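You operate a simulated robot arm through the tools that you are given. There is no shell and no other tool. Be economical: measure what you need, move in short steps, check, and stop when the job is done.

The job below is to be done with a simulated two-armed robot. You get a single attempt, and the scene is never put back.

TASK
Take the small carton on the wooden packing table and put it away on the middle shelf of bay b. Count the cardboard pads on the wooden packing table, then put as many of the cork pads from the wooden packing table on the shelf under the wooden packing table. Take the lid off the tub with the blue lid on the wooden packing table and lay it down there. Put one of the blue corner guards from the wooden packing table on the upper shelf of the filler bench. Put the green edge strip on the wooden packing table away on the back of the pane cart's deck. Take the white wiping pad and leave it on the yellow wiping pad on the wooden packing table. Fetch the red insulating tape from the wooden packing table and set it in the silver steel drip pan. Pull the sample drawer open. Any order will do. Set down upright: small carton, white wiping pad.
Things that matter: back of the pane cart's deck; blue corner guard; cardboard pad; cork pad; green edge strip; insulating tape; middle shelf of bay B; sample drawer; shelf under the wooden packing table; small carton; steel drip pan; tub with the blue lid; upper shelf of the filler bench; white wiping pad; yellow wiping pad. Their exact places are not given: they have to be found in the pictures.

Only the result counts: the job must be done as asked and must still hold three seconds after the hand-in. Knocking over, shifting, dropping, spilling or breaking anything else fails it. Lids that push on must go on centred and level and be pressed home; caps that screw on are set level and turned clockwise until they are tight.

THE ROBOT
Two 7-joint arms with fingered hands on one trunk, on a base that drives. Base frame: it is fixed to the floor where the robot stands at the start and does not move with it; the origin is under the middle of the robot, x ahead of it, y to its left, z up. Units: m, rad, N and s.
The left shoulder is at the start at [0.06, 0.126, 1.105], the right one opposite. With the tool pointing down near the work surface each hand reaches from about 0.38 to 0.72 m from the robot's upright axis, wherever it stands, measured 20 degrees to its own side. Places, roughly: back of the pane cart's deck (98x21 cm) [7.42, 3.94, 0.48]; blue corner guard (6x4x4 cm) [0.9, -1.7, 0.8]; cardboard pad (6x9x2 cm) [0.7, -0.2, 0.8]; cork pad (5x5x2 cm) [0.4, -0.6, 0.8]; green edge strip (15x3x3 cm) [0.8, -1.9, 0.8]; insulating tape [0.75, -2.25, 0.75]; middle shelf of bay B [-0.3, -5.9, 1]; sample drawer [7.5, -12.1, 0.8]; shelf under the wooden packing table [0.7, -1.2, 0.2]; small carton [0.5, -0.25, 0.75]; steel drip pan (22x17x5 cm) [0.6, -1.6, 0.8]; tub with the blue lid [0.75, -0.5, 0.75]; upper shelf of the filler bench [1.2, -5.1, 0.5]; white wiping pad (7x5x6 cm) [0.9, -2, 0.8]; yellow wiping pad (8x8x2 cm) [0.4, -1.7, 0.8]. Payload 2.5 kg a hand.
The TCP of each hand is the grasp point between the finger pads, 0.03 m short of the fingertips. In the tool frame z runs along the fingers and y along their closing line. Largest opening 0.104 m; the body of the gripper starts 0.035 m behind the TCP. The gripper is a hand of 5 fingers: y runs from the thumb to the fingers, the wrist lies at [-0.015, -0.104, -0.178] in the tool frame, and closing takes about 1.5 s.
Orientation is that of the tool frame in the base frame, as a unit quaternion [w, x, y, z]. With the fingers straight down and the wrist toward the robot, the tool's x, y and z point along [0, 1, 0], [1, 0, 0] and [0, 0, -1] of the base frame.

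THE INTERFACE
- The arms move only by the tool arm_command. It takes "left_steps", "right_steps" or both (then of equal length, played together; a hand with none holds still); each is text: rows parted by semicolons, each of 7 numbers parted by spaces: the shift along the tool's x, y, z in units of 30 mm (1.0 is 30 mm), then the turn, a rotation vector about the tool's x, y, z in units of 8 degrees (1.0 is 8 degrees), then the finger opening in m, from 0 to 0.104. In form: tx ty tz wx wy wz grip; .... A call has 1 to 8 rows; each row shifts and turns the commanded pose from where the row before left it, along the tool's axes as they then stand. A call with a number of a shift or a turn outside -1 to 1 is refused whole. Rows are played at 5 a second. More than 0.05 m and 0.15 rad between two rows, or a gripper value outside its range, and nothing of the call is played. A pose out of reach is approached as far as the arm can. The call stops where the force on the tool passes 40 N (or 10 N more than at its start, if that is more) or the arm is blocked; 0.2 s more then pass. The fingers move at their own pace (about 0.153 m/s each) and stop on an object; they squeeze with about 32 N. The grip force told is the motor's: it shows also when the fingers shut on nothing. Time passes only in rows, and 0.2 s behind the last, so rows that do not move let the fingers close. It gives the time, the measured TCP pose, the force on the tool (base axes), the opening and the grip force at its end, in the units of the frame above (readings bear some noise), with the torque about the TCP (base axes, N m) and any sound that the robot's microphone picked up.
- Cameras (640 x 400 px; columns grow to the right, rows downward): "scene" is now at [0.1097, -0.0335, 1.3026]; the picture's right is [-0.46, -0.89, 0.00], its down [-0.47, 0.24, -0.85] and it looks along [0.76, -0.39, -0.53] (base axes); focal length 216 px, centre (320, 200). "left" rides on the left gripper at [-0.08, -0.078, -0.141] in its tool frame; the picture's right is [-0.78, -0.30, 0.56], its down [0.54, -0.78, 0.33] and it looks along [0.33, 0.56, 0.76] (tool axes); focal length 247 px, centre (320, 200). "right" rides on the right gripper at [0.08, -0.078, -0.141] in its tool frame; the picture's right is [-0.78, 0.30, -0.56], its down [-0.53, -0.78, 0.33] and it looks along [-0.33, 0.56, 0.76] (tool axes); focal length 247 px, centre (320, 200).
- camera(camera): a new picture of that camera. It takes no simulated time.
- slide_trunk(by): slides the trunk up (or, below 0, down) by that many m; the arms and the scene camera ride with it, the base frame stays. It gives what a move gives, with no picture.
- steer(legs): drives the robot by 1 to 6 legs, each [ahead, left, turn to the left] in m, m and rad, along the robot's own axes; the way and the turn of a leg run together, so that a leg with both is an arc; at most 1.5 m and 3.142 rad a leg. The arms and the cameras ride along, it lands a little off, and it stops where it bumps. It gives what a move gives.
- hand_shape(shape, hand): the hand has 5 fingers and takes this shape, open, in about a second: jaw (thumb against the fingers, like two jaws); tri (thumb and two fingers); tip (a fingertip pinch); poke (one finger out to press); point (the index stretched); flat (the hand flat); cup (the hand cupped); fist (a fist). The gripper value then closes the fingers along that shape, each until it touches; the sizes above hold for jaw. It gives what a move gives, with no picture.
- head_to(pan, tilt): turns the head with the scene camera to pan (to the left, within 1.501 rad either way) and tilt (down, from -0.506 to 1.204), counted from straight ahead of the robot. It gives what a move gives.
- measure_at(camera, pixels): for up to 12 pixels [column, row] of the newest picture of that camera ("zoom" is the newest enlarged one), the place [x, y, z] in the base frame of the surface seen there, good to about 0.002 m, but the place of the scene camera against the robot may be out by one fixed shift of up to 0.025 m in any direction. It takes no simulated time.
- enlarge(camera, box): a new picture of the part [left, top, right, bottom] of that camera's present view, enlarged. It takes no simulated time.
- finish_job(): hands the job in; it is judged then, once.

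Work in short steps. Measure before you move; look again where a grasp or a placing could have gone wrong, and mend it. You have 322 turns and 216 pictures in all, those below and enlarged ones among them. Open the grippers and draw the arms clear of the work before you hand the job in, unless the task says otherwise.

The tools are called after "Request:" as name(argument=value, ...) on one line, values as JSON. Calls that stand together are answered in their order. arm_command: Moves the arms, as the interface text tells. Its arguments: {"type":"object","properties":{"left_steps":{"type":"string"},"right_steps":{"type":"string"}},"required":[]} The other tools are called the same way: slide_trunk (by) slides the trunk up or down; hand_shape (shape, hand) gives the hand a shape; steer (legs) drives the base; head_to (pan, tilt) turns the head that bears the scene camera; camera (camera) takes a picture; measure_at (camera, pixels) gives the place of the surface under pixels of a picture; enlarge (camera, box) takes an enlarged picture of a part of a camera's view; finish_job () hands the job in.

At the start:

```text
time_s: 0.0
left_tool_pos: [0.5292, -0.0451, 1.2289]
left_orientation: [0.0, 0.706, 0.708, 0.0]
left_contact_force: [-0.2, -0.8, 0.2]
left_torque: [0.01, 0.02, -0.02]
left_finger_gap: 0.1035
left_gripper_force: 0.2
left_shape: jaw
right_tool_pos: [0.2808, -0.3825, 1.0198]
right_orientation: [0.001, 0.707, 0.707, 0.0]
right_contact_force: [0.4, 0.7, 0.6]
right_torque: [-0.03, 0.0, -0.04]
right_finger_gap: 0.1036
right_gripper_force: 0.1
right_shape: jaw
trunk travel left (down, up): [-0.5, 0.44]
robot x, y, heading: [0.0019, -0.0006, -0.001]
head pan, tilt: [-0.478, 0.553]
```

scene: 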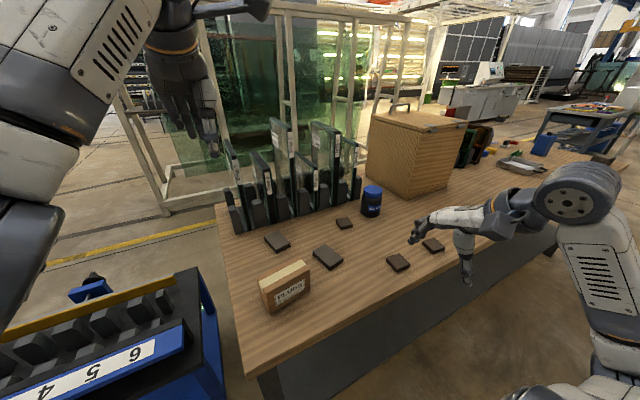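
right: 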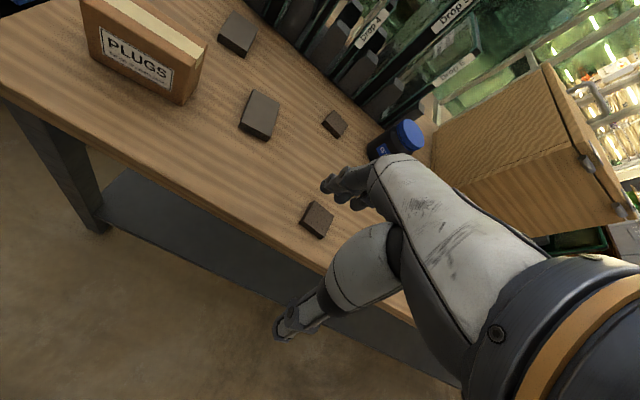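
left: 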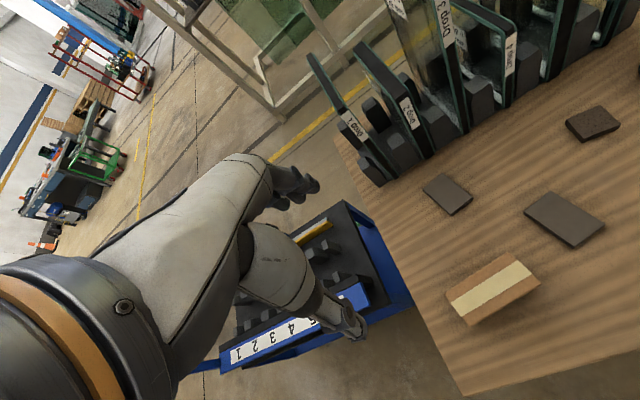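

I see the table with several dark pads at (277,241), (328,257), (344,223), (398,263), (433,245). I'll zoom in to tell cardboard from cork.

Request:
enlarge(camera="scene", box=[220, 180, 460, 330])

Request:
enlarge(camera="scene", box=[420, 100, 640, 238])

```text
2.67 times, centred on (340, 255) of scene
```

zoom: 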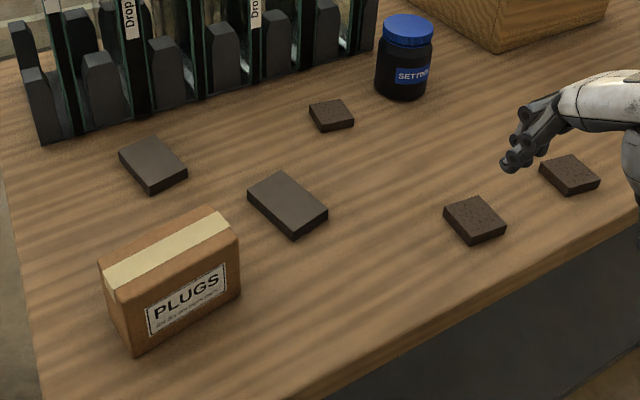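

```text
2.90 times, centred on (530, 169) of scene
```

zoom: 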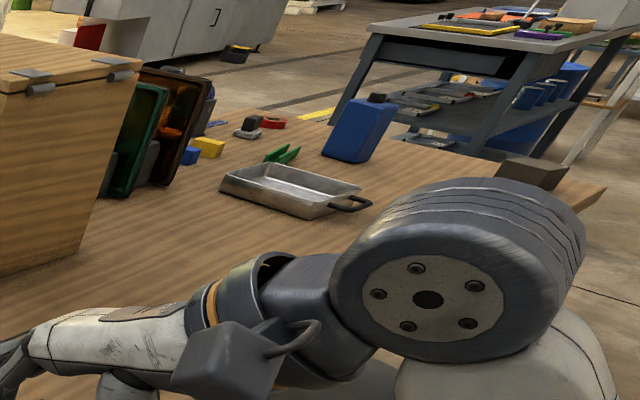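

So far I see two smooth cardboard pads and three speckled cork pads, but the rest of the table must be seen too. I take a fresh scene picture and measure the objects.

Request:
camera(camera="scene")

Request:
measure_at(camera="scene", pixels=[[277, 241], [327, 255], [344, 222], [398, 261], [433, 244], [285, 272], [288, 290], [372, 190], [371, 213], [272, 366], [222, 206], [300, 330]])

Request:
enlarge(camera="scene", box=[255, 250, 335, 320])

Request:
measure_at(camera="zoom", pixels=[[60, 100], [420, 95], [95, 240], [470, 250], [70, 270], [110, 400], [330, 120]])

```text
210 pictures are left
```

scene: 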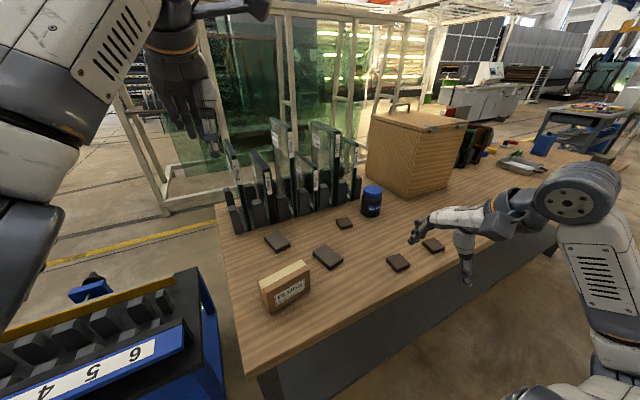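

```text
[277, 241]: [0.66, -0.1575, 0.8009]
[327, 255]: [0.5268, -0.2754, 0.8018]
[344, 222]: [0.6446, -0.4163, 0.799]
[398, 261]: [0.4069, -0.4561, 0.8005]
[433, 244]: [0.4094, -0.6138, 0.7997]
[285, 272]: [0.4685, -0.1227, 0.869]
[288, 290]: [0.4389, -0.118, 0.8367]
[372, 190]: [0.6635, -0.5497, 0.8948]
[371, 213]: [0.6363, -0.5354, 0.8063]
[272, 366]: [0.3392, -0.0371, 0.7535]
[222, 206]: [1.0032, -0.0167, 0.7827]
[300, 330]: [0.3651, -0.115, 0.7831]
```

```text
5.71 times, centred on (295, 285) of scene
```

zoom: 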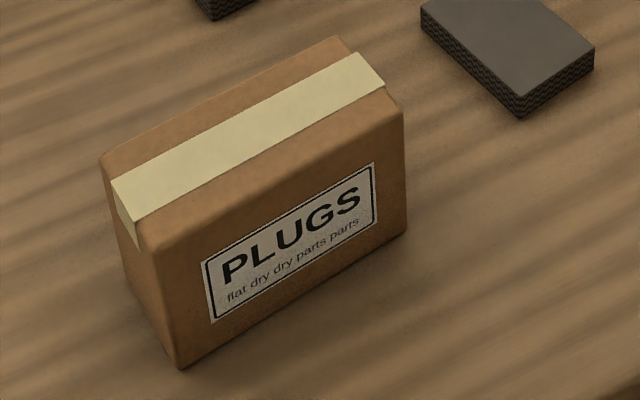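

```text
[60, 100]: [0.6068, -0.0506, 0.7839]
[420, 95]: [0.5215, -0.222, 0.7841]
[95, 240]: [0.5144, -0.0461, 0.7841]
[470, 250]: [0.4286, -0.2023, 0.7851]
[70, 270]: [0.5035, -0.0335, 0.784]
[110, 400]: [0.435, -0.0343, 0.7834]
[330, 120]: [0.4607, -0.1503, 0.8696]
```

Next I calibrate the scene camera by measuring the same points with the right wrist camera; carton label near (140,62), pads at (237,33), (259,113), (334,123), (317,219).

Request:
camera(camera="right")

Request:
measure_at(camera="right", pixels=[[237, 30], [259, 112], [335, 123], [317, 219], [109, 2], [204, 42], [182, 54], [91, 57], [182, 103], [84, 2], [394, 134]])

Request:
measure_at(camera="zoom", pixels=[[106, 162], [335, 42], [398, 112], [165, 250], [182, 362], [405, 230], [120, 180], [370, 75]])

```text
208 pictures are left
```

right: 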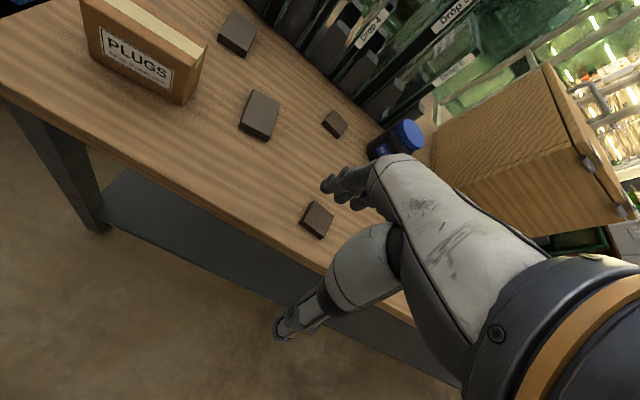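

```text
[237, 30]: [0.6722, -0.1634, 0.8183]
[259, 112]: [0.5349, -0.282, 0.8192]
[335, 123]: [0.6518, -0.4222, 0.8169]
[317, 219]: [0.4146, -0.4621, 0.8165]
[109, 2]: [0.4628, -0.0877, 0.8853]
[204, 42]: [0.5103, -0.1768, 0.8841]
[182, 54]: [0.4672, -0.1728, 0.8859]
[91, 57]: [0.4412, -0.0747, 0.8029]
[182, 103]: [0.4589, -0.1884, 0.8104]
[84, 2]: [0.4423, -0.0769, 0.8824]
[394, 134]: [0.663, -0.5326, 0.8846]
```

```text
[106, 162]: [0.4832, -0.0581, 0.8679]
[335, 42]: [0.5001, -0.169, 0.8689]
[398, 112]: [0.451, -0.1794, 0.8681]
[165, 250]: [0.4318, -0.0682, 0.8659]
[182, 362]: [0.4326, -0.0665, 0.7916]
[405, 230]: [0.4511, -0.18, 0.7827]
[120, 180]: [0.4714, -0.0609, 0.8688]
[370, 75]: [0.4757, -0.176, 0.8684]
```

The wrist camera gives the scene shift: true ≈ scene + (0.009, -0.006, +0.017); table top z≈0.801. Now I turn the head to view the rest of the table.

Request:
head_to(pan=-1.1, tilt=0.45)

Request:
camera(camera="scene")

```text
time_s: 1.0
left_tool_pos: [0.5306, -0.0441, 1.2298]
left_orientation: [-0.001, 0.707, 0.707, 0.0]
left_contact_force: [-1.1, -0.5, 0.0]
left_torque: [-0.01, 0.0, -0.02]
left_finger_gap: 0.1037
left_gripper_force: 0.0
left_shape: jaw
right_tool_pos: [0.2805, -0.3838, 1.0185]
right_orientation: [0.0, 0.707, 0.707, 0.0]
right_contact_force: [-0.8, -0.6, 0.3]
right_torque: [-0.03, 0.01, 0.01]
right_finger_gap: 0.1035
right_gripper_force: 0.1
right_shape: jaw
trunk travel left (down, up): [-0.5, 0.44]
robot x, y, heading: [0.0014, 0.0015, 0.003]
head pan, tilt: [-1.1, 0.45]
```

```text
207 pictures are left
```

scene: 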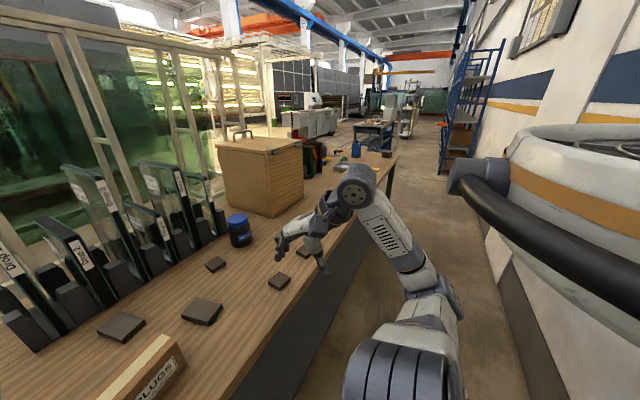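

The aisle is free along the table and a blue rack stands beyond. I check the chest's extent and the table edge before strafing.

Request:
measure_at(camera="scene", pixels=[[216, 146], [272, 152], [276, 216], [301, 142], [302, 185], [240, 133], [390, 160], [372, 140], [490, 180], [520, 330], [455, 150]])

Request:
enlarge(camera="scene", box=[280, 90, 520, 240])

```text
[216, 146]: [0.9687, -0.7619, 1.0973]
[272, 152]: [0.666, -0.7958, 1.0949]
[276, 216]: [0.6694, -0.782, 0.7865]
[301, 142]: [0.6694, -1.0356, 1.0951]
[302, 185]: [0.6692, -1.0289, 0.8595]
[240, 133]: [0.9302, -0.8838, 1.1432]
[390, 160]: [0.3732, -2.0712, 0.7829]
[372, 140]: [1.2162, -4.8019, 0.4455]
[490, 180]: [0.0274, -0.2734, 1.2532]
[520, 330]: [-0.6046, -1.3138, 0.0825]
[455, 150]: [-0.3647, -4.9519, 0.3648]
```

```text
2.67 times, centred on (400, 165) of scene
```

zoom: 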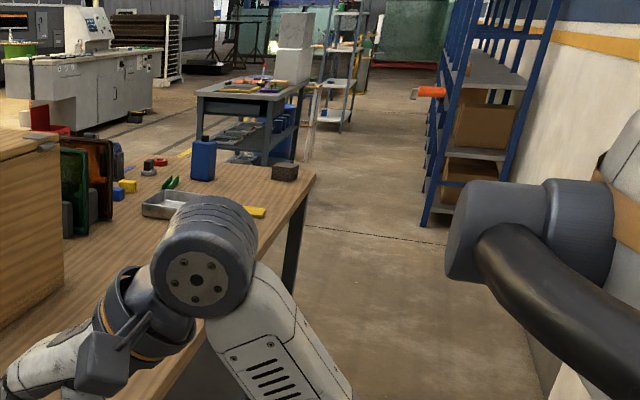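

Next I strafe to about y=-0.5 to work on the tub and the cork pads, then look at the tub.

Request:
steer(legs=[[0.0, -0.5, 0.0]])

Request:
head_to(pan=-0.1, tilt=0.7)

Request:
camera(camera="scene")

```text
time_s: 4.0
left_tool_pos: [0.5307, -0.5436, 1.2298]
left_orientation: [0.0, 0.705, 0.709, 0.0]
left_contact_force: [-0.5, -0.3, -0.2]
left_torque: [0.03, -0.03, 0.0]
left_finger_gap: 0.1038
left_gripper_force: 0.1
left_shape: jaw
right_tool_pos: [0.2816, -0.8825, 1.0186]
right_orientation: [0.0, 0.706, 0.709, 0.0]
right_contact_force: [1.2, -1.2, 0.0]
right_torque: [0.02, 0.0, 0.0]
right_finger_gap: 0.1039
right_gripper_force: 0.1
right_shape: jaw
trunk travel left (down, up): [-0.5, 0.44]
robot x, y, heading: [0.0, -0.5024, 0.007]
head pan, tilt: [-1.1, 0.45]
```

```text
time_s: 5.2
left_tool_pos: [0.5317, -0.5432, 1.2297]
left_orientation: [0.0, 0.705, 0.709, 0.0]
left_contact_force: [-1.5, -1.3, 0.6]
left_torque: [0.02, 0.01, -0.02]
left_finger_gap: 0.1037
left_gripper_force: 0.1
left_shape: jaw
right_tool_pos: [0.2816, -0.8814, 1.0205]
right_orientation: [0.0, 0.706, 0.708, 0.0]
right_contact_force: [-0.5, -0.1, 0.4]
right_torque: [0.02, -0.02, 0.0]
right_finger_gap: 0.104
right_gripper_force: 0.1
right_shape: jaw
trunk travel left (down, up): [-0.5, 0.44]
robot x, y, heading: [0.003, -0.5002, 0.002]
head pan, tilt: [-0.099, 0.7]
```

```text
205 pictures are left
```

scene: 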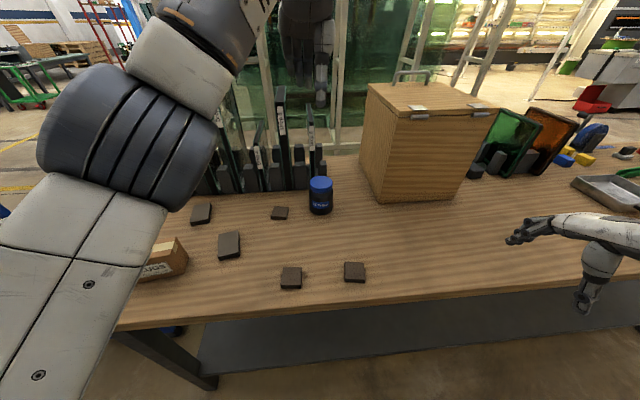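

The tub (320,195) and shelf under the table (grey, rows 320–370) are visible. I measure them and zoom on the tub.

Request:
measure_at(camera="scene", pixels=[[320, 183], [321, 207], [214, 382], [300, 360], [300, 335], [450, 340], [450, 318], [610, 335], [610, 310], [300, 318], [290, 277], [354, 271]])

Request:
enlarge(camera="scene", box=[270, 160, 366, 220])

Request:
measure_at(camera="zoom", pixels=[[265, 165], [400, 165], [333, 120], [333, 215], [333, 160], [345, 280], [270, 300], [410, 300], [65, 350]])

```text
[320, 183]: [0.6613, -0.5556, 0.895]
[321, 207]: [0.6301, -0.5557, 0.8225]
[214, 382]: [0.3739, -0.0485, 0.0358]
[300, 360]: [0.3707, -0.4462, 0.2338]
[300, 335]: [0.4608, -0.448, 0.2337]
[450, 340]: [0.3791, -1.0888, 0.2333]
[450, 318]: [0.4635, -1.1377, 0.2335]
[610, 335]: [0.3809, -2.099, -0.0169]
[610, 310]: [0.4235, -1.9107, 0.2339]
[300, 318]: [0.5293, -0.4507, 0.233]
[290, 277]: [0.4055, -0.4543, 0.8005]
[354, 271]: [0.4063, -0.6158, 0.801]
```

```text
6.67 times, centred on (318, 190) of scene
```

zoom: 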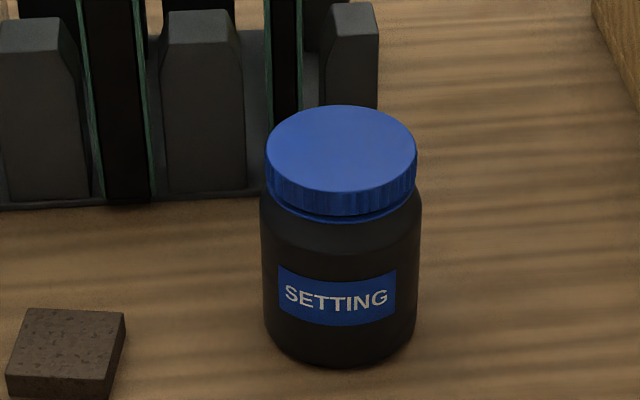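

```text
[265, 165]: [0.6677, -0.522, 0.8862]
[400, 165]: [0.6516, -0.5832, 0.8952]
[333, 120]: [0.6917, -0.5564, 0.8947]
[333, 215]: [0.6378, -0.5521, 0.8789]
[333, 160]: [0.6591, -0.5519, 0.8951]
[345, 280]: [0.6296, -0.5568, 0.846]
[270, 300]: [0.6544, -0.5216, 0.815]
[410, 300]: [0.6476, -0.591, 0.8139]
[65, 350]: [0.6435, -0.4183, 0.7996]
```

Corrected tub cap centre ≈ (0.672,-0.560), top z 0.912; shelf top z≈0.25 with front edge x≈0.38. I measure clearance to the glass rack and the tub's neighbours.

Request:
measure_at(camera="zoom", pixels=[[240, 197], [370, 105], [50, 200], [210, 190], [360, 60], [610, 60], [280, 130], [410, 230], [263, 220], [345, 362]])

Request:
camera(camera="left")

```text
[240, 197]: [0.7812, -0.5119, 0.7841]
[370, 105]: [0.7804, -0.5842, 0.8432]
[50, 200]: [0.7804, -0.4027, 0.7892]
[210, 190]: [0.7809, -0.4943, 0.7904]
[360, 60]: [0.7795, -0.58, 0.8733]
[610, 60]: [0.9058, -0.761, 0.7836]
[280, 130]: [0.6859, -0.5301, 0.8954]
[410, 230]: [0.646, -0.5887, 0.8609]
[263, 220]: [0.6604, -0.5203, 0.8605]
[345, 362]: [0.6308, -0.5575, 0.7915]
```

```text
203 pictures are left
```

left: 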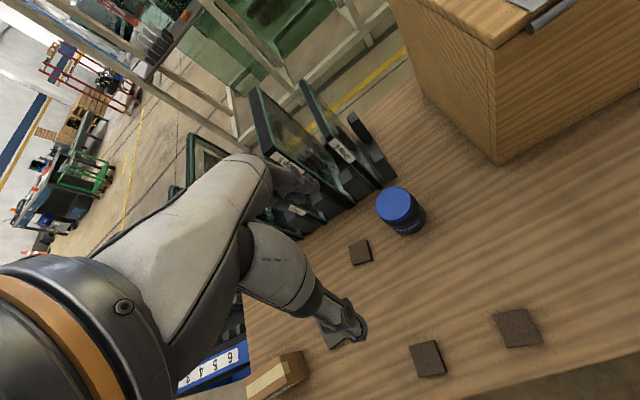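

I check the tub position with the left wrist camera: cap top outline around (397,205).

Request:
measure_at(camera="left", pixels=[[379, 208], [412, 207], [394, 190], [396, 205], [398, 219], [361, 247], [424, 354], [516, 325], [346, 312]])

Request:
enlarge(camera="left", box=[340, 160, 460, 260])

Request:
measure_at(camera="zoom", pixels=[[200, 245], [390, 245], [270, 150], [330, 310], [300, 230], [232, 180], [370, 200], [230, 290]])

```text
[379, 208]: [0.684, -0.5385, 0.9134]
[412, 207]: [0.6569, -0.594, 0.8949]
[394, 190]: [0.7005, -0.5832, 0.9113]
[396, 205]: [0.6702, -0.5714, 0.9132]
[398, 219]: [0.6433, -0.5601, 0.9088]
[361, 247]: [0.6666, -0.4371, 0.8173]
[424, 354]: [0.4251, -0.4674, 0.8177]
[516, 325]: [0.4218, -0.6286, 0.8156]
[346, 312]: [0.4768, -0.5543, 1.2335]
```

```text
4.00 times, centred on (400, 210) of left
```

zoom: 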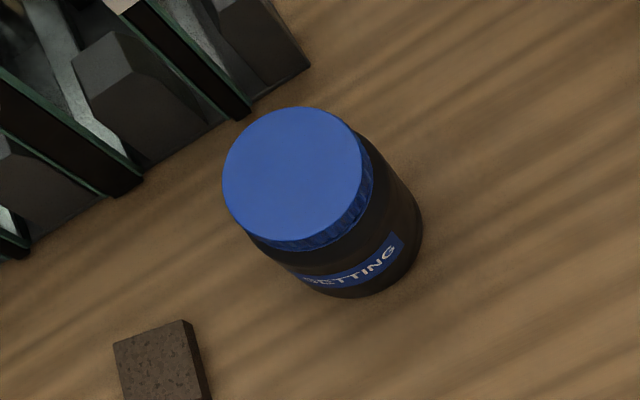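

```text
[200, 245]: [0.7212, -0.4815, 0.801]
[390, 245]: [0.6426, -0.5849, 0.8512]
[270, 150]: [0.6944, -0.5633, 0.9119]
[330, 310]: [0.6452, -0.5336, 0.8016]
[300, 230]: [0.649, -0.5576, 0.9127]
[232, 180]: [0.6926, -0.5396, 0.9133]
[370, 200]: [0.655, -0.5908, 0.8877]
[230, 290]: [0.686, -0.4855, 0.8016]
```

Left camera puts the cap centre at about (0.676,-0.566). I move the left hand to (0.675,-0.42,1.13) and turn it so the fingers point to the right and 30° down.

Request:
arm_command(left_steps="0.8 0.95 0.67 0 0 0 0.104;0.8 0.95 0.67 0 0 0 0.104;0.8 0.95 0.67 0 0 0 0.104;0.8 0.95 0.67 0 0 0 0.104;0.8 0.95 0.67 0 0 0 0.104")

Request:
arm_command(left_steps="0 0 0 0 -0.9375 0 0.104;0 0 0 0 -0.9375 0 0.104;0 0 0 0 -0.9375 0 0.104;0 0 0 0 -0.9375 0 0.104;0 0 0 0 -0.9375 0 0.104;0 0 0 0 -0.9375 0 0.104;0 0 0 0 -0.9375 0 0.104;0 0 0 0 -0.9375 0 0.104")

Request:
camera(camera="left")

```text
time_s: 6.4
left_tool_pos: [0.653, -0.4161, 1.1183]
left_orientation: [0.001, 0.706, 0.708, 0.0]
left_contact_force: [-1.2, 0.3, -0.1]
left_torque: [-0.01, -0.01, 0.03]
left_finger_gap: 0.1038
left_gripper_force: 0.0
left_shape: jaw
left hand out of reach, approached as far as the arm can: row 4, 5
right_tool_pos: [0.2831, -0.8814, 1.0195]
right_orientation: [0.0, 0.706, 0.708, 0.0]
right_contact_force: [0.6, 0.1, 0.3]
right_torque: [0.0, -0.04, -0.02]
right_finger_gap: 0.1037
right_gripper_force: 0.0
right_shape: jaw
trunk travel left (down, up): [-0.5, 0.44]
robot x, y, heading: [0.0026, -0.5012, 0.0]
head pan, tilt: [-0.099, 0.7]
```

```text
time_s: 8.2
left_tool_pos: [0.6844, -0.4164, 1.1286]
left_orientation: [0.354, 0.611, 0.613, -0.354]
left_contact_force: [0.9, -0.1, -0.3]
left_torque: [-0.03, 0.02, 0.02]
left_finger_gap: 0.1039
left_gripper_force: 0.0
left_shape: jaw
left hand out of reach, approached as far as the arm can: row 1, 2, 3, 4, 5, 6, 7, 8
right_tool_pos: [0.2819, -0.8811, 1.0196]
right_orientation: [0.0, 0.705, 0.709, 0.001]
right_contact_force: [-1.0, -0.1, 0.5]
right_torque: [0.02, 0.0, -0.04]
right_finger_gap: 0.1033
right_gripper_force: 0.2
right_shape: jaw
trunk travel left (down, up): [-0.5, 0.44]
robot x, y, heading: [0.0022, -0.5015, 0.004]
head pan, tilt: [-0.099, 0.7]
```

```text
201 pictures are left
```

left: 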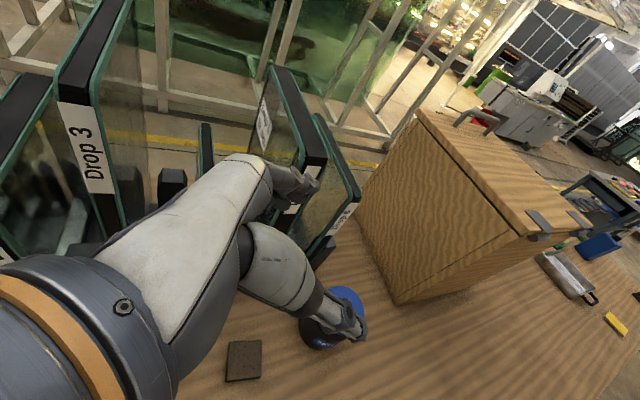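

The left arm is at its reach limit, so I draw it back 8 cm and drive 8 cm forward.

Request:
arm_command(left_steps="0 -1 0 0 0 0 0.104;0 -1 0 0 0 0 0.104;0 -1 0 0 0 0 0.104")

Request:
steer(legs=[[0.08, 0.0, 0.0]])

Request:
camera(camera="left")

Request:
camera(camera="scene")

```text
time_s: 9.0
left_tool_pos: [0.6772, -0.4048, 1.1474]
left_orientation: [0.355, 0.611, 0.613, -0.353]
left_contact_force: [-0.2, -0.4, 0.3]
left_torque: [0.0, -0.01, 0.02]
left_finger_gap: 0.1039
left_gripper_force: 0.2
left_shape: jaw
left hand out of reach, approached as far as the arm can: row 1, 2, 3
right_tool_pos: [0.2831, -0.8818, 1.0194]
right_orientation: [0.0, 0.706, 0.708, -0.001]
right_contact_force: [0.5, -0.1, 0.4]
right_torque: [0.06, 0.02, 0.0]
right_finger_gap: 0.1037
right_gripper_force: 0.1
right_shape: jaw
trunk travel left (down, up): [-0.5, 0.44]
robot x, y, heading: [-0.0001, -0.4998, 0.005]
head pan, tilt: [-0.099, 0.7]
```

```text
time_s: 10.1
left_tool_pos: [0.7581, -0.404, 1.1464]
left_orientation: [0.355, 0.611, 0.614, -0.353]
left_contact_force: [0.4, 0.5, 0.3]
left_torque: [-0.02, 0.02, 0.01]
left_finger_gap: 0.1038
left_gripper_force: 0.1
left_shape: jaw
right_tool_pos: [0.3632, -0.8814, 1.0186]
right_orientation: [0.001, 0.705, 0.709, 0.001]
right_contact_force: [-0.5, 0.9, 1.2]
right_torque: [0.0, 0.03, 0.01]
right_finger_gap: 0.1037
right_gripper_force: 0.1
right_shape: jaw
trunk travel left (down, up): [-0.5, 0.44]
robot x, y, heading: [0.083, -0.5028, 0.008]
head pan, tilt: [-0.099, 0.7]
```

```text
200 pictures are left
```

left: 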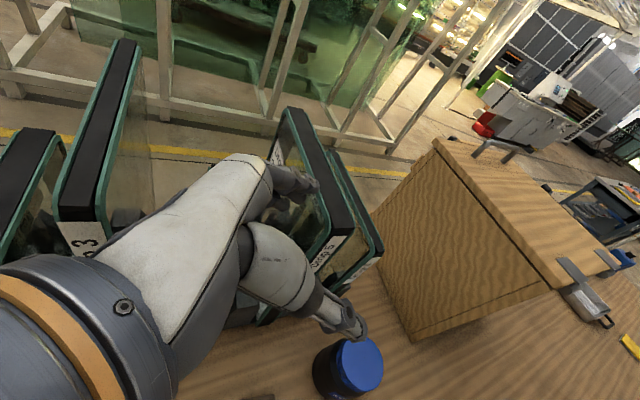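

```text
199 pictures are left
```

scene: 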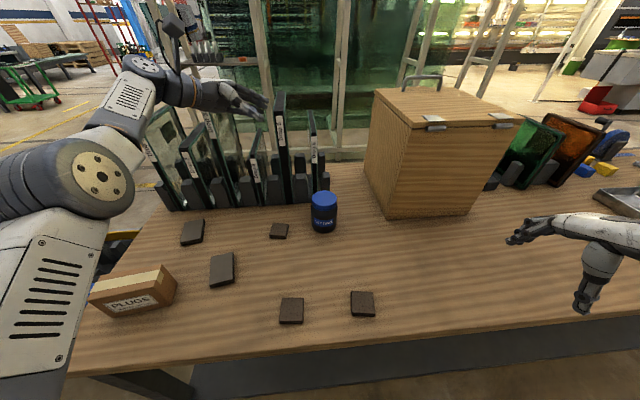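

The left hand is close to the glass at (270,100); I draw it back towards the robot now.

Request:
arm_command(left_steps="0 -1 0 0 0 0 0.104;0 -1 0 0 0 0 0.104;0 -1 0 0 0 0 0.104;0 -1 0 0 0 0 0.104")

```text
time_s: 11.1
left_tool_pos: [0.7458, -0.3861, 1.177]
left_orientation: [0.354, 0.611, 0.613, -0.353]
left_contact_force: [0.7, -0.3, -0.9]
left_torque: [0.01, -0.05, 0.01]
left_finger_gap: 0.1038
left_gripper_force: 0.0
left_shape: jaw
left hand out of reach, approached as far as the arm can: row 1, 2, 3, 4
right_tool_pos: [0.3621, -0.8808, 1.019]
right_orientation: [0.001, 0.706, 0.709, 0.0]
right_contact_force: [0.2, -0.1, -0.2]
right_torque: [0.0, 0.0, 0.02]
right_finger_gap: 0.1037
right_gripper_force: 0.1
right_shape: jaw
trunk travel left (down, up): [-0.5, 0.44]
robot x, y, heading: [0.0811, -0.5003, 0.006]
head pan, tilt: [-0.099, 0.7]
```

The arm is caught at a limit with this orientation. I turn it partly back (30°) and see whether it draws in.

Request:
arm_command(left_steps="0 0 0 0 0.9375 0 0.104;0 0 0 0 0.9375 0 0.104;0 0 0 0 0.9375 0 0.104;0 0 0 0 0.9375 0 0.104")

```text
time_s: 12.1
left_tool_pos: [0.7317, -0.3891, 1.168]
left_orientation: [0.183, 0.681, 0.685, -0.183]
left_contact_force: [1.0, 0.0, 0.0]
left_torque: [0.03, 0.01, 0.0]
left_finger_gap: 0.1037
left_gripper_force: 0.1
left_shape: jaw
left hand out of reach, approached as far as the arm can: row 1, 2, 3, 4
right_tool_pos: [0.3634, -0.8814, 1.018]
right_orientation: [-0.001, 0.705, 0.709, 0.0]
right_contact_force: [-0.1, -0.3, -0.5]
right_torque: [0.01, -0.02, 0.0]
right_finger_gap: 0.1035
right_gripper_force: 0.0
right_shape: jaw
trunk travel left (down, up): [-0.5, 0.44]
robot x, y, heading: [0.0792, -0.5003, 0.004]
head pan, tilt: [-0.099, 0.7]
```

The arm is stretched straight (singular). I lift it and draw back, which should bend the elbow while moving away from the glass.

Request:
arm_command(left_steps="-0.5 -0.7 -0.87 0 0 0 0.104;-0.5 -0.7 -0.87 0 0 0 0.104;-0.5 -0.7 -0.87 0 0 0 0.104;-0.5 -0.7 -0.87 0 0 0 0.104")

```text
time_s: 13.1
left_tool_pos: [0.6549, -0.3879, 1.2943]
left_orientation: [0.184, 0.681, 0.685, -0.183]
left_contact_force: [0.0, -0.7, -0.4]
left_torque: [0.0, 0.02, -0.01]
left_finger_gap: 0.1037
left_gripper_force: 0.0
left_shape: jaw
left hand out of reach, approached as far as the arm can: row 1, 2
right_tool_pos: [0.3618, -0.881, 1.0186]
right_orientation: [0.001, 0.705, 0.709, 0.0]
right_contact_force: [0.7, -0.4, -0.3]
right_torque: [-0.02, -0.03, -0.02]
right_finger_gap: 0.1036
right_gripper_force: 0.0
right_shape: jaw
trunk travel left (down, up): [-0.5, 0.44]
robot x, y, heading: [0.0843, -0.4981, 0.008]
head pan, tilt: [-0.099, 0.7]
```

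Free again. I raise the trunk 0.1 m for elbow clearance and bring the left hand in and down.

Request:
slide_trunk(by=0.1)

Request:
arm_command(left_steps="0 -1 0 0 0 0 0.104;0 -1 0 0 0 0 0.104;0 -1 0 0 0 0 0.104;0 -1 0 0 0 0 0.104;0.5 0 0.87 0 0 0 0.104;0.5 0 0.87 0 0 0 0.104;0.5 0 0.87 0 0 0 0.104;0.5 0 0.87 0 0 0 0.104")

```text
time_s: 14.4
left_tool_pos: [0.6558, -0.3879, 1.3942]
left_orientation: [0.184, 0.681, 0.684, -0.183]
left_contact_force: [1.2, -0.4, -0.7]
left_torque: [0.0, -0.04, -0.01]
left_finger_gap: 0.1037
left_gripper_force: 0.0
left_shape: jaw
right_tool_pos: [0.3626, -0.8822, 1.1188]
right_orientation: [0.0, 0.705, 0.709, 0.0]
right_contact_force: [0.3, -0.7, 0.1]
right_torque: [-0.01, 0.04, 0.0]
right_finger_gap: 0.1037
right_gripper_force: 0.1
right_shape: jaw
trunk travel left (down, up): [-0.6, 0.34]
robot x, y, heading: [0.083, -0.5007, 0.008]
head pan, tilt: [-0.099, 0.7]
```

```text
time_s: 16.2
left_tool_pos: [0.6625, -0.3808, 1.3836]
left_orientation: [0.183, 0.681, 0.684, -0.184]
left_contact_force: [0.6, -0.1, 0.2]
left_torque: [0.0, -0.03, -0.04]
left_finger_gap: 0.1036
left_gripper_force: 0.2
left_shape: jaw
left hand out of reach, approached as far as the arm can: row 1, 2, 3, 4, 5, 6, 7, 8
right_tool_pos: [0.363, -0.8809, 1.1189]
right_orientation: [0.0, 0.705, 0.709, 0.0]
right_contact_force: [1.2, 0.7, -0.5]
right_torque: [0.02, -0.04, 0.0]
right_finger_gap: 0.1039
right_gripper_force: 0.0
right_shape: jaw
trunk travel left (down, up): [-0.6, 0.34]
robot x, y, heading: [0.0794, -0.4985, 0.008]
head pan, tilt: [-0.099, 0.7]
```

It's stuck at the stretched pose; I repeat the up-and-back motion that worked, with more draw-back.

Request:
arm_command(left_steps="-0.5 -0.9 -0.87 0 0 0 0.104;-0.5 -0.9 -0.87 0 0 0 0.104;-0.3 -1 -0.5 0 0 0 0.104;-0.3 -1 -0.5 0 0 0 0.104;0 -1 0 0 0 0 0.104;0 -1 0 0 0 0 0.104;0 -1 0 0 0 0 0.104")

```text
time_s: 17.8
left_tool_pos: [0.5114, -0.3786, 1.5145]
left_orientation: [0.183, 0.681, 0.685, -0.183]
left_contact_force: [0.9, 0.4, -1.0]
left_torque: [-0.03, -0.02, 0.02]
left_finger_gap: 0.1038
left_gripper_force: 0.0
left_shape: jaw
left hand out of reach, approached as far as the arm can: row 3, 4, 5, 6, 7
right_tool_pos: [0.3637, -0.8808, 1.1192]
right_orientation: [0.0, 0.705, 0.709, -0.001]
right_contact_force: [0.5, -0.1, 0.4]
right_torque: [-0.01, -0.03, -0.02]
right_finger_gap: 0.1037
right_gripper_force: 0.1
right_shape: jaw
trunk travel left (down, up): [-0.6, 0.34]
robot x, y, heading: [0.0742, -0.5, -0.001]
head pan, tilt: [-0.099, 0.7]
```

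The wrist is at full stretch (0.546 m from the shoulder). I command straight inward toward the shoulder while turning the hand back to pointing down.

Request:
arm_command(left_steps="0.4 -0.6 1 0 0.9 0 0.104;0.4 -0.6 1 0 0.9 0 0.104;0.4 -0.6 1 0 0.9 0 0.104;0.4 -0.6 1 0 0.9 0 0.104;0.4 -0.6 1 0 0 0 0.104;0.4 -0.6 1 0 0 0 0.104")

```text
time_s: 19.2
left_tool_pos: [0.5036, -0.3484, 1.4886]
left_orientation: [0.013, 0.698, 0.715, -0.022]
left_contact_force: [0.4, 0.4, 0.2]
left_torque: [-0.02, -0.02, 0.01]
left_finger_gap: 0.104
left_gripper_force: 0.1
left_shape: jaw
left hand out of reach, approached as far as the arm can: row 1, 2, 3, 4, 5, 6
right_tool_pos: [0.3622, -0.881, 1.1204]
right_orientation: [0.0, 0.706, 0.708, 0.0]
right_contact_force: [0.0, 0.9, 0.2]
right_torque: [-0.07, -0.01, 0.02]
right_finger_gap: 0.1037
right_gripper_force: 0.0
right_shape: jaw
trunk travel left (down, up): [-0.6, 0.34]
robot x, y, heading: [0.0807, -0.4983, 0.006]
head pan, tilt: [-0.099, 0.7]
```

It came in slightly (0.53 m). I keep pulling inward.

Request:
arm_command(left_steps="0 -0.5 1 0 0 0 0.104;0 -0.5 1 0 0 0 0.104;0 -0.5 1 0 0 0 0.104;0 -0.5 1 0 0 0 0.104;0 -0.5 1 0 0 0 0.104;0 -0.5 1 0 0 0 0.104")

Request:
camera(camera="left")

```text
time_s: 20.6
left_tool_pos: [0.5036, -0.3491, 1.4885]
left_orientation: [0.014, 0.697, 0.716, -0.024]
left_contact_force: [0.3, -0.3, 0.4]
left_torque: [0.03, -0.01, 0.02]
left_finger_gap: 0.1039
left_gripper_force: 0.1
left_shape: jaw
left hand out of reach, approached as far as the arm can: row 1, 2, 3, 4, 5, 6
right_tool_pos: [0.3625, -0.8823, 1.1188]
right_orientation: [0.0, 0.705, 0.709, 0.0]
right_contact_force: [0.0, 0.6, -0.6]
right_torque: [-0.01, 0.01, 0.02]
right_finger_gap: 0.1037
right_gripper_force: 0.1
right_shape: jaw
trunk travel left (down, up): [-0.6, 0.34]
robot x, y, heading: [0.0793, -0.501, 0.004]
head pan, tilt: [-0.099, 0.7]
```

```text
198 pictures are left
```

left: 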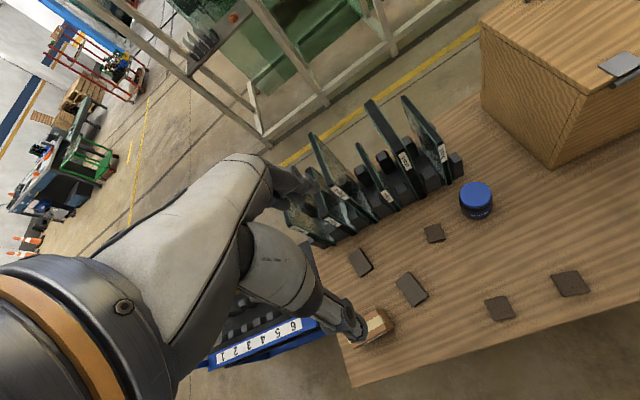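

I try small tangential steps (forward-down) with a slight inward part, so the elbow can start bending.

Request:
arm_command(left_steps="0.5 0 0 0 0 0 0.104;0.5 0.2 0.3 0 0 0 0.104;0.5 0.2 0.4 0 0 0 0.104;0.5 0.2 0.4 0 0 0 0.104")

```text
time_s: 21.6
left_tool_pos: [0.5275, -0.3064, 1.4736]
left_orientation: [0.006, 0.705, 0.709, -0.008]
left_contact_force: [0.7, 0.2, 0.3]
left_torque: [-0.03, -0.01, 0.01]
left_finger_gap: 0.1039
left_gripper_force: 0.0
left_shape: jaw
left hand out of reach, approached as far as the arm can: row 2, 3, 4
right_tool_pos: [0.3623, -0.8814, 1.1181]
right_orientation: [0.0, 0.706, 0.709, 0.0]
right_contact_force: [-0.5, 0.1, 0.4]
right_torque: [0.02, 0.01, 0.0]
right_finger_gap: 0.1035
right_gripper_force: 0.1
right_shape: jaw
trunk travel left (down, up): [-0.6, 0.34]
robot x, y, heading: [0.0802, -0.4995, 0.007]
head pan, tilt: [-0.099, 0.7]
```

Perhaps a wrist limit binds (forearm up, tool down). I pitch the tool forward 60° to relax it.

Request:
arm_command(left_steps="0 0 0 -0.9 0 0 0.104;0 0 0 -0.9 0 0 0.104;0 0 0 -0.9 0 0 0.104;0 0 0 -0.9 0 0 0.104;0 0 0 -0.9 0 0 0.104;0 0 0 -0.9 0 0 0.104;0 0 0 -0.9 0 0 0.104;0 0 0 -0.9 0 0 0.104")

Request:
camera(camera="scene")

```text
time_s: 23.4
left_tool_pos: [0.5786, -0.2955, 1.6303]
left_orientation: [0.285, 0.644, 0.656, 0.271]
left_contact_force: [0.1, -0.2, 1.0]
left_torque: [0.02, -0.02, -0.06]
left_finger_gap: 0.1037
left_gripper_force: 0.0
left_shape: jaw
left hand out of reach, approached as far as the arm can: row 1, 2, 3, 4, 5, 6, 7, 8
right_tool_pos: [0.362, -0.8811, 1.1194]
right_orientation: [0.0, 0.705, 0.709, 0.001]
right_contact_force: [0.2, 0.0, -0.3]
right_torque: [0.02, -0.01, 0.0]
right_finger_gap: 0.1037
right_gripper_force: 0.0
right_shape: jaw
trunk travel left (down, up): [-0.6, 0.34]
robot x, y, heading: [0.0818, -0.5026, 0.005]
head pan, tilt: [-0.099, 0.7]
```

```text
197 pictures are left
```

scene: 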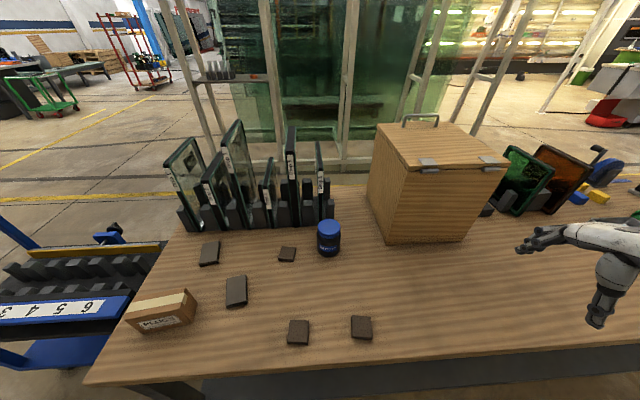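

I look at the left arm itself to understand its configuration.

Request:
head_to(pan=0.5, tilt=0.0)

Request:
camera(camera="scene")

```text
time_s: 24.5
left_tool_pos: [0.5782, -0.2977, 1.6322]
left_orientation: [0.285, 0.645, 0.654, 0.273]
left_contact_force: [0.4, 0.6, -0.2]
left_torque: [0.01, -0.01, 0.0]
left_finger_gap: 0.1039
left_gripper_force: 0.1
left_shape: jaw
right_tool_pos: [0.3633, -0.8818, 1.1187]
right_orientation: [0.0, 0.705, 0.709, 0.0]
right_contact_force: [-0.2, 0.3, -0.4]
right_torque: [0.0, 0.0, 0.0]
right_finger_gap: 0.1037
right_gripper_force: 0.1
right_shape: jaw
trunk travel left (down, up): [-0.6, 0.34]
robot x, y, heading: [0.0813, -0.5015, 0.011]
head pan, tilt: [0.499, 0.0]
```

```text
196 pictures are left
```

scene: 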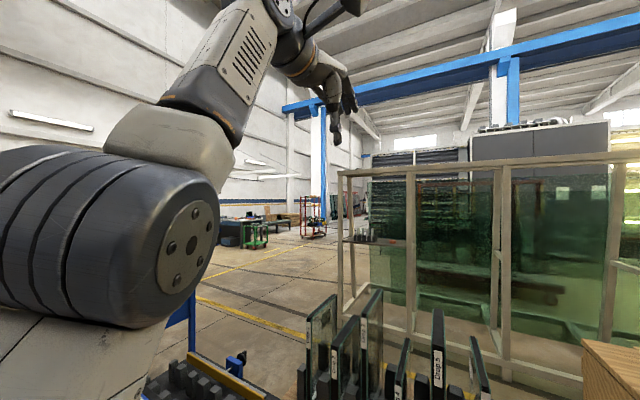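

The elbow lies out to the left. I move the hand right and down, back toward its known-good starting configuration.

Request:
arm_command(left_steps="-0.9 0 0 0 0 0 0.104;-0.9 0 0 0 0 0 0.104;-0.9 0 0 0 0 0 0.104;-0.9 -0.3 0.25 0 0 0 0.104;-0.9 -0.3 0.25 0 0 0 0.104;-0.9 -0.6 0.5 0 0 0 0.104;-0.9 -0.6 0.5 0 0 0 0.104")

```text
time_s: 26.1
left_tool_pos: [0.5856, -0.455, 1.6151]
left_orientation: [0.297, 0.635, 0.662, 0.266]
left_contact_force: [0.2, -0.3, -0.3]
left_torque: [-0.01, 0.03, -0.01]
left_finger_gap: 0.1038
left_gripper_force: 0.0
left_shape: jaw
left hand out of reach, approached as far as the arm can: row 4, 5, 6, 7
right_tool_pos: [0.3639, -0.8815, 1.1191]
right_orientation: [0.0, 0.705, 0.709, 0.0]
right_contact_force: [-0.4, -0.2, -0.2]
right_torque: [0.0, -0.02, -0.01]
right_finger_gap: 0.1038
right_gripper_force: 0.1
right_shape: jaw
trunk travel left (down, up): [-0.6, 0.34]
robot x, y, heading: [0.0777, -0.4985, 0.004]
head pan, tilt: [0.499, 0.0]
```

I measure points along the left arm links to learn the real geometry.

Request:
camera(camera="scene")

Request:
measure_at(camera="scene", pixels=[[190, 245], [100, 240], [30, 370], [180, 140], [225, 90], [280, 20], [320, 80], [240, 40], [60, 230]])

```text
195 pictures are left
```

scene: 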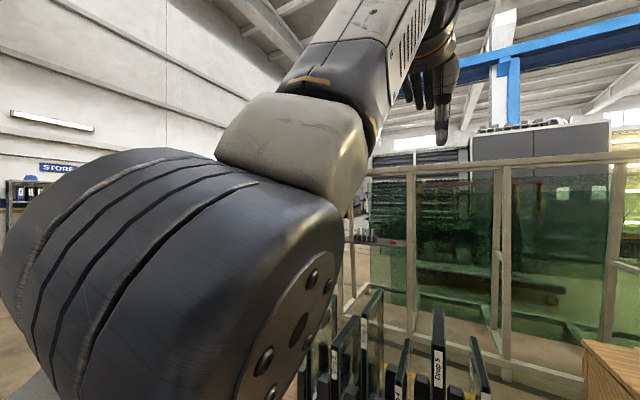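

```text
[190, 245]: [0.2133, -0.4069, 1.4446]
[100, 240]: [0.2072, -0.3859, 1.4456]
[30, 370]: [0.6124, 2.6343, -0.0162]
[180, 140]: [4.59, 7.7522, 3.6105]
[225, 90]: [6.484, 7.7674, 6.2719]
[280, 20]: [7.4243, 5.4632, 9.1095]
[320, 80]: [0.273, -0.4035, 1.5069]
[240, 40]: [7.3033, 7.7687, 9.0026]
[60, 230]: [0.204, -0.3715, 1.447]
```

The elbow offset lies to the left, so sliding the hand right with only a slight inward share should let it flex.

Request:
arm_command(left_steps="-0.9 -0.1 0.03 0 0 0 0.104;-0.9 -0.1 0.03 0 0 0 0.104;-0.9 -0.15 0.03 0 0 0 0.104;-0.9 -0.2 0.03 0 0 0 0.104;-0.9 -0.2 0.03 0 0 0 0.104;-0.9 -0.2 0.03 0 0 0 0.104")

```text
time_s: 26.9
left_tool_pos: [0.5906, -0.4486, 1.6104]
left_orientation: [0.319, 0.596, 0.698, 0.235]
left_contact_force: [0.2, 0.2, -0.1]
left_torque: [-0.01, 0.02, -0.08]
left_finger_gap: 0.1037
left_gripper_force: 0.0
left_shape: jaw
left hand out of reach, approached as far as the arm can: row 1, 2, 3
right_tool_pos: [0.3625, -0.8801, 1.1192]
right_orientation: [0.001, 0.706, 0.708, 0.0]
right_contact_force: [0.2, 0.7, -0.2]
right_torque: [0.01, 0.0, 0.03]
right_finger_gap: 0.104
right_gripper_force: 0.0
right_shape: jaw
trunk travel left (down, up): [-0.6, 0.34]
robot x, y, heading: [0.0838, -0.4996, 0.008]
head pan, tilt: [0.499, 0.0]
stopped in row 3 (left hand): the arm was blocked; the commanded pose is now the measured one
```

The arm was blocked, likely by the head. I move it forward and down along the reach sphere, away from the head.

Request:
arm_command(left_steps="0.2 0.25 1 0 0 0 0.104;0.2 0.25 1 0 0 0 0.104;0.2 0.2 1 0 0 0 0.104;0 0.1 1 0 0 0 0.104;0 -0.1 1 0 0 0 0.104;0 -0.2 1 0 0 0 0.104")

```text
time_s: 28.3
left_tool_pos: [0.7316, -0.4444, 1.498]
left_orientation: [0.316, 0.598, 0.697, 0.238]
left_contact_force: [0.5, -0.2, 1.0]
left_torque: [-0.01, 0.02, 0.03]
left_finger_gap: 0.104
left_gripper_force: 0.1
left_shape: jaw
left hand out of reach, approached as far as the arm can: row 6
right_tool_pos: [0.3637, -0.8812, 1.1191]
right_orientation: [0.0, 0.706, 0.708, 0.0]
right_contact_force: [0.7, -0.3, 0.5]
right_torque: [0.01, -0.01, -0.02]
right_finger_gap: 0.1039
right_gripper_force: 0.0
right_shape: jaw
trunk travel left (down, up): [-0.6, 0.34]
robot x, y, heading: [0.0776, -0.5012, 0.007]
head pan, tilt: [0.499, 0.0]
```

Radius is now 0.528 versus 0.553 at full stretch, so the elbow is probably bent past straight. I stretch fully outward, then go upward and inward to flip it.

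Request:
arm_command(left_steps="-0.35 0.93 0.1 0 0 0 0.104;-0.35 0.93 0.1 0 0 0 0.104;0 0.1 -1 0 0 0 0.104;0 0 -1 0 0 0 0.104;0.17 -0.4 -0.9 0 0 0 0.104;0.17 -0.5 -0.9 0 0 0 0.104;0.3 -0.93 -0.3 0 0 0 0.104;0.3 -0.93 -0.3 0 0 0 0.104")

```text
time_s: 30.1
left_tool_pos: [0.5799, -0.4239, 1.5263]
left_orientation: [0.317, 0.599, 0.697, 0.237]
left_contact_force: [0.0, 0.4, -0.8]
left_torque: [-0.02, -0.04, 0.01]
left_finger_gap: 0.1041
left_gripper_force: 0.1
left_shape: jaw
left hand out of reach, approached as far as the arm can: row 1, 2
right_tool_pos: [0.3622, -0.8813, 1.1194]
right_orientation: [0.001, 0.705, 0.709, 0.0]
right_contact_force: [0.3, 0.1, -0.3]
right_torque: [-0.02, 0.03, 0.0]
right_finger_gap: 0.1038
right_gripper_force: 0.3
right_shape: jaw
trunk travel left (down, up): [-0.6, 0.34]
robot x, y, heading: [0.0834, -0.5002, 0.006]
head pan, tilt: [0.499, 0.0]
```

The elbow flipped back (radius now 0.44). I lower the hand to z≈1.33 and then turn to the side-grasp orientation, keeping well within reach.

Request:
arm_command(left_steps="0.22 -0.94 0.91 0 0 0 0.104;0.22 -0.94 0.91 0 0 0 0.104;0.22 -0.94 0.91 0 0 0 0.104;0.22 -0.94 0.91 0 0 0 0.104;0.22 -0.94 0.91 0 0 0 0.104")

Request:
arm_command(left_steps="0 0 0 0.632 -0.693 -0.23 0.104;0 0 0 0.632 -0.693 -0.23 0.104;0 0 0 0.632 -0.693 -0.23 0.104;0 0 0 0.632 -0.693 -0.23 0.104;0 0 0 0.632 -0.693 -0.23 0.104;0 0 0 0.632 -0.693 -0.23 0.104;0 0 0 0.632 -0.693 -0.23 0.104;0 0 0 0.632 -0.693 -0.23 0.104")

```text
time_s: 31.3
left_tool_pos: [0.5823, -0.4239, 1.3284]
left_orientation: [0.317, 0.597, 0.697, 0.239]
left_contact_force: [0.0, -0.4, -0.1]
left_torque: [0.01, 0.0, -0.02]
left_finger_gap: 0.1036
left_gripper_force: 0.1
left_shape: jaw
right_tool_pos: [0.3624, -0.8809, 1.119]
right_orientation: [0.0, 0.706, 0.709, 0.0]
right_contact_force: [-0.3, 0.2, 0.2]
right_torque: [0.02, 0.0, -0.01]
right_finger_gap: 0.1038
right_gripper_force: 0.0
right_shape: jaw
trunk travel left (down, up): [-0.6, 0.34]
robot x, y, heading: [0.0786, -0.5008, 0.004]
head pan, tilt: [0.499, 0.0]
```

```text
time_s: 33.1
left_tool_pos: [0.5989, -0.4248, 1.3057]
left_orientation: [0.357, 0.622, 0.633, -0.291]
left_contact_force: [-0.5, 0.2, 0.4]
left_torque: [-0.01, -0.01, 0.02]
left_finger_gap: 0.104
left_gripper_force: 0.1
left_shape: jaw
left hand out of reach, approached as far as the arm can: row 5
right_tool_pos: [0.3626, -0.8807, 1.1199]
right_orientation: [-0.001, 0.705, 0.709, 0.0]
right_contact_force: [0.2, 0.2, 0.1]
right_torque: [0.0, -0.03, 0.0]
right_finger_gap: 0.1037
right_gripper_force: 0.2
right_shape: jaw
trunk travel left (down, up): [-0.6, 0.34]
robot x, y, heading: [0.0854, -0.4961, 0.005]
head pan, tilt: [0.499, 0.0]
```

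Orientation nearly there; I finish the turn and lower to about z=1.07.

Request:
arm_command(left_steps="0 0 0 0.632 -0.693 -0.23 0.104;0.98 0 0.57 0 0 0 0.104;0.98 0 0.57 0 0 0 0.104;0.98 0 0.57 0 0 0 0.104;0.98 0 0.57 0 0 0 0.104;0.98 0 0.57 0 0 0 0.104;0.98 0 0.57 0 0 0 0.104;0.98 0 0.57 0 0 0 0.104")

Request:
camera(camera="left")

```text
time_s: 34.9
left_tool_pos: [0.5982, -0.426, 1.066]
left_orientation: [0.355, 0.612, 0.612, -0.352]
left_contact_force: [0.0, 0.0, -0.8]
left_torque: [-0.01, 0.02, 0.02]
left_finger_gap: 0.104
left_gripper_force: 0.1
left_shape: jaw
right_tool_pos: [0.3635, -0.8802, 1.118]
right_orientation: [0.0, 0.705, 0.709, 0.0]
right_contact_force: [0.3, -0.4, -0.3]
right_torque: [-0.01, 0.01, 0.01]
right_finger_gap: 0.1038
right_gripper_force: 0.1
right_shape: jaw
trunk travel left (down, up): [-0.6, 0.34]
robot x, y, heading: [0.0792, -0.4983, 0.005]
head pan, tilt: [0.499, 0.0]
```

```text
194 pictures are left
```

left: 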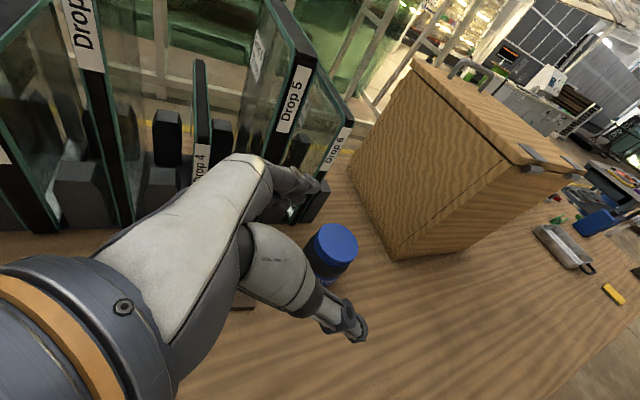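

The blue cap shows at (338,243); I measure it for the final approach.

Request:
measure_at(camera="left", pixels=[[338, 243], [320, 238], [356, 245], [340, 227], [336, 260], [345, 270], [280, 200], [310, 225]])

Request:
head_to(pan=-0.1, tilt=0.7)

Request:
camera(camera="scene")

```text
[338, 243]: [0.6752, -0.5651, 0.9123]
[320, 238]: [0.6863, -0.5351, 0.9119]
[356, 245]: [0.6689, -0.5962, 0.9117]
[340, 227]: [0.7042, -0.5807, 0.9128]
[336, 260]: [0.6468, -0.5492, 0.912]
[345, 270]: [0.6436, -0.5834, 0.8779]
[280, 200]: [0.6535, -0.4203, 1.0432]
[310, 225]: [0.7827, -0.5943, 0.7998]
```

```text
time_s: 36.0
left_tool_pos: [0.5974, -0.4273, 1.0668]
left_orientation: [0.353, 0.613, 0.613, -0.352]
left_contact_force: [0.6, -0.3, -0.1]
left_torque: [-0.01, -0.01, 0.02]
left_finger_gap: 0.1039
left_gripper_force: 0.1
left_shape: jaw
right_tool_pos: [0.363, -0.8829, 1.1182]
right_orientation: [0.0, 0.705, 0.709, 0.001]
right_contact_force: [-0.1, 0.7, -0.7]
right_torque: [-0.01, 0.03, -0.01]
right_finger_gap: 0.1036
right_gripper_force: 0.0
right_shape: jaw
trunk travel left (down, up): [-0.6, 0.34]
robot x, y, heading: [0.0819, -0.4995, 0.005]
head pan, tilt: [-0.099, 0.7]
```

```text
193 pictures are left
```

scene: 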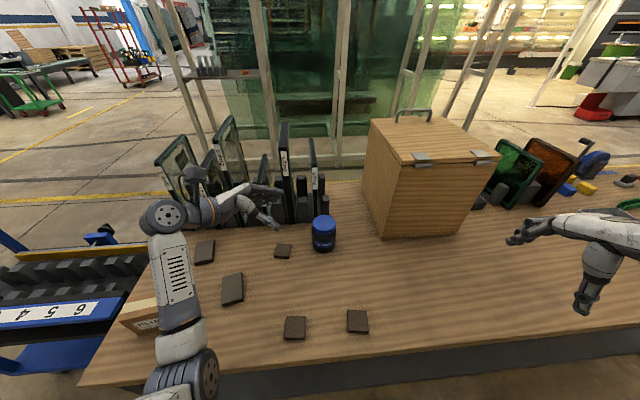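

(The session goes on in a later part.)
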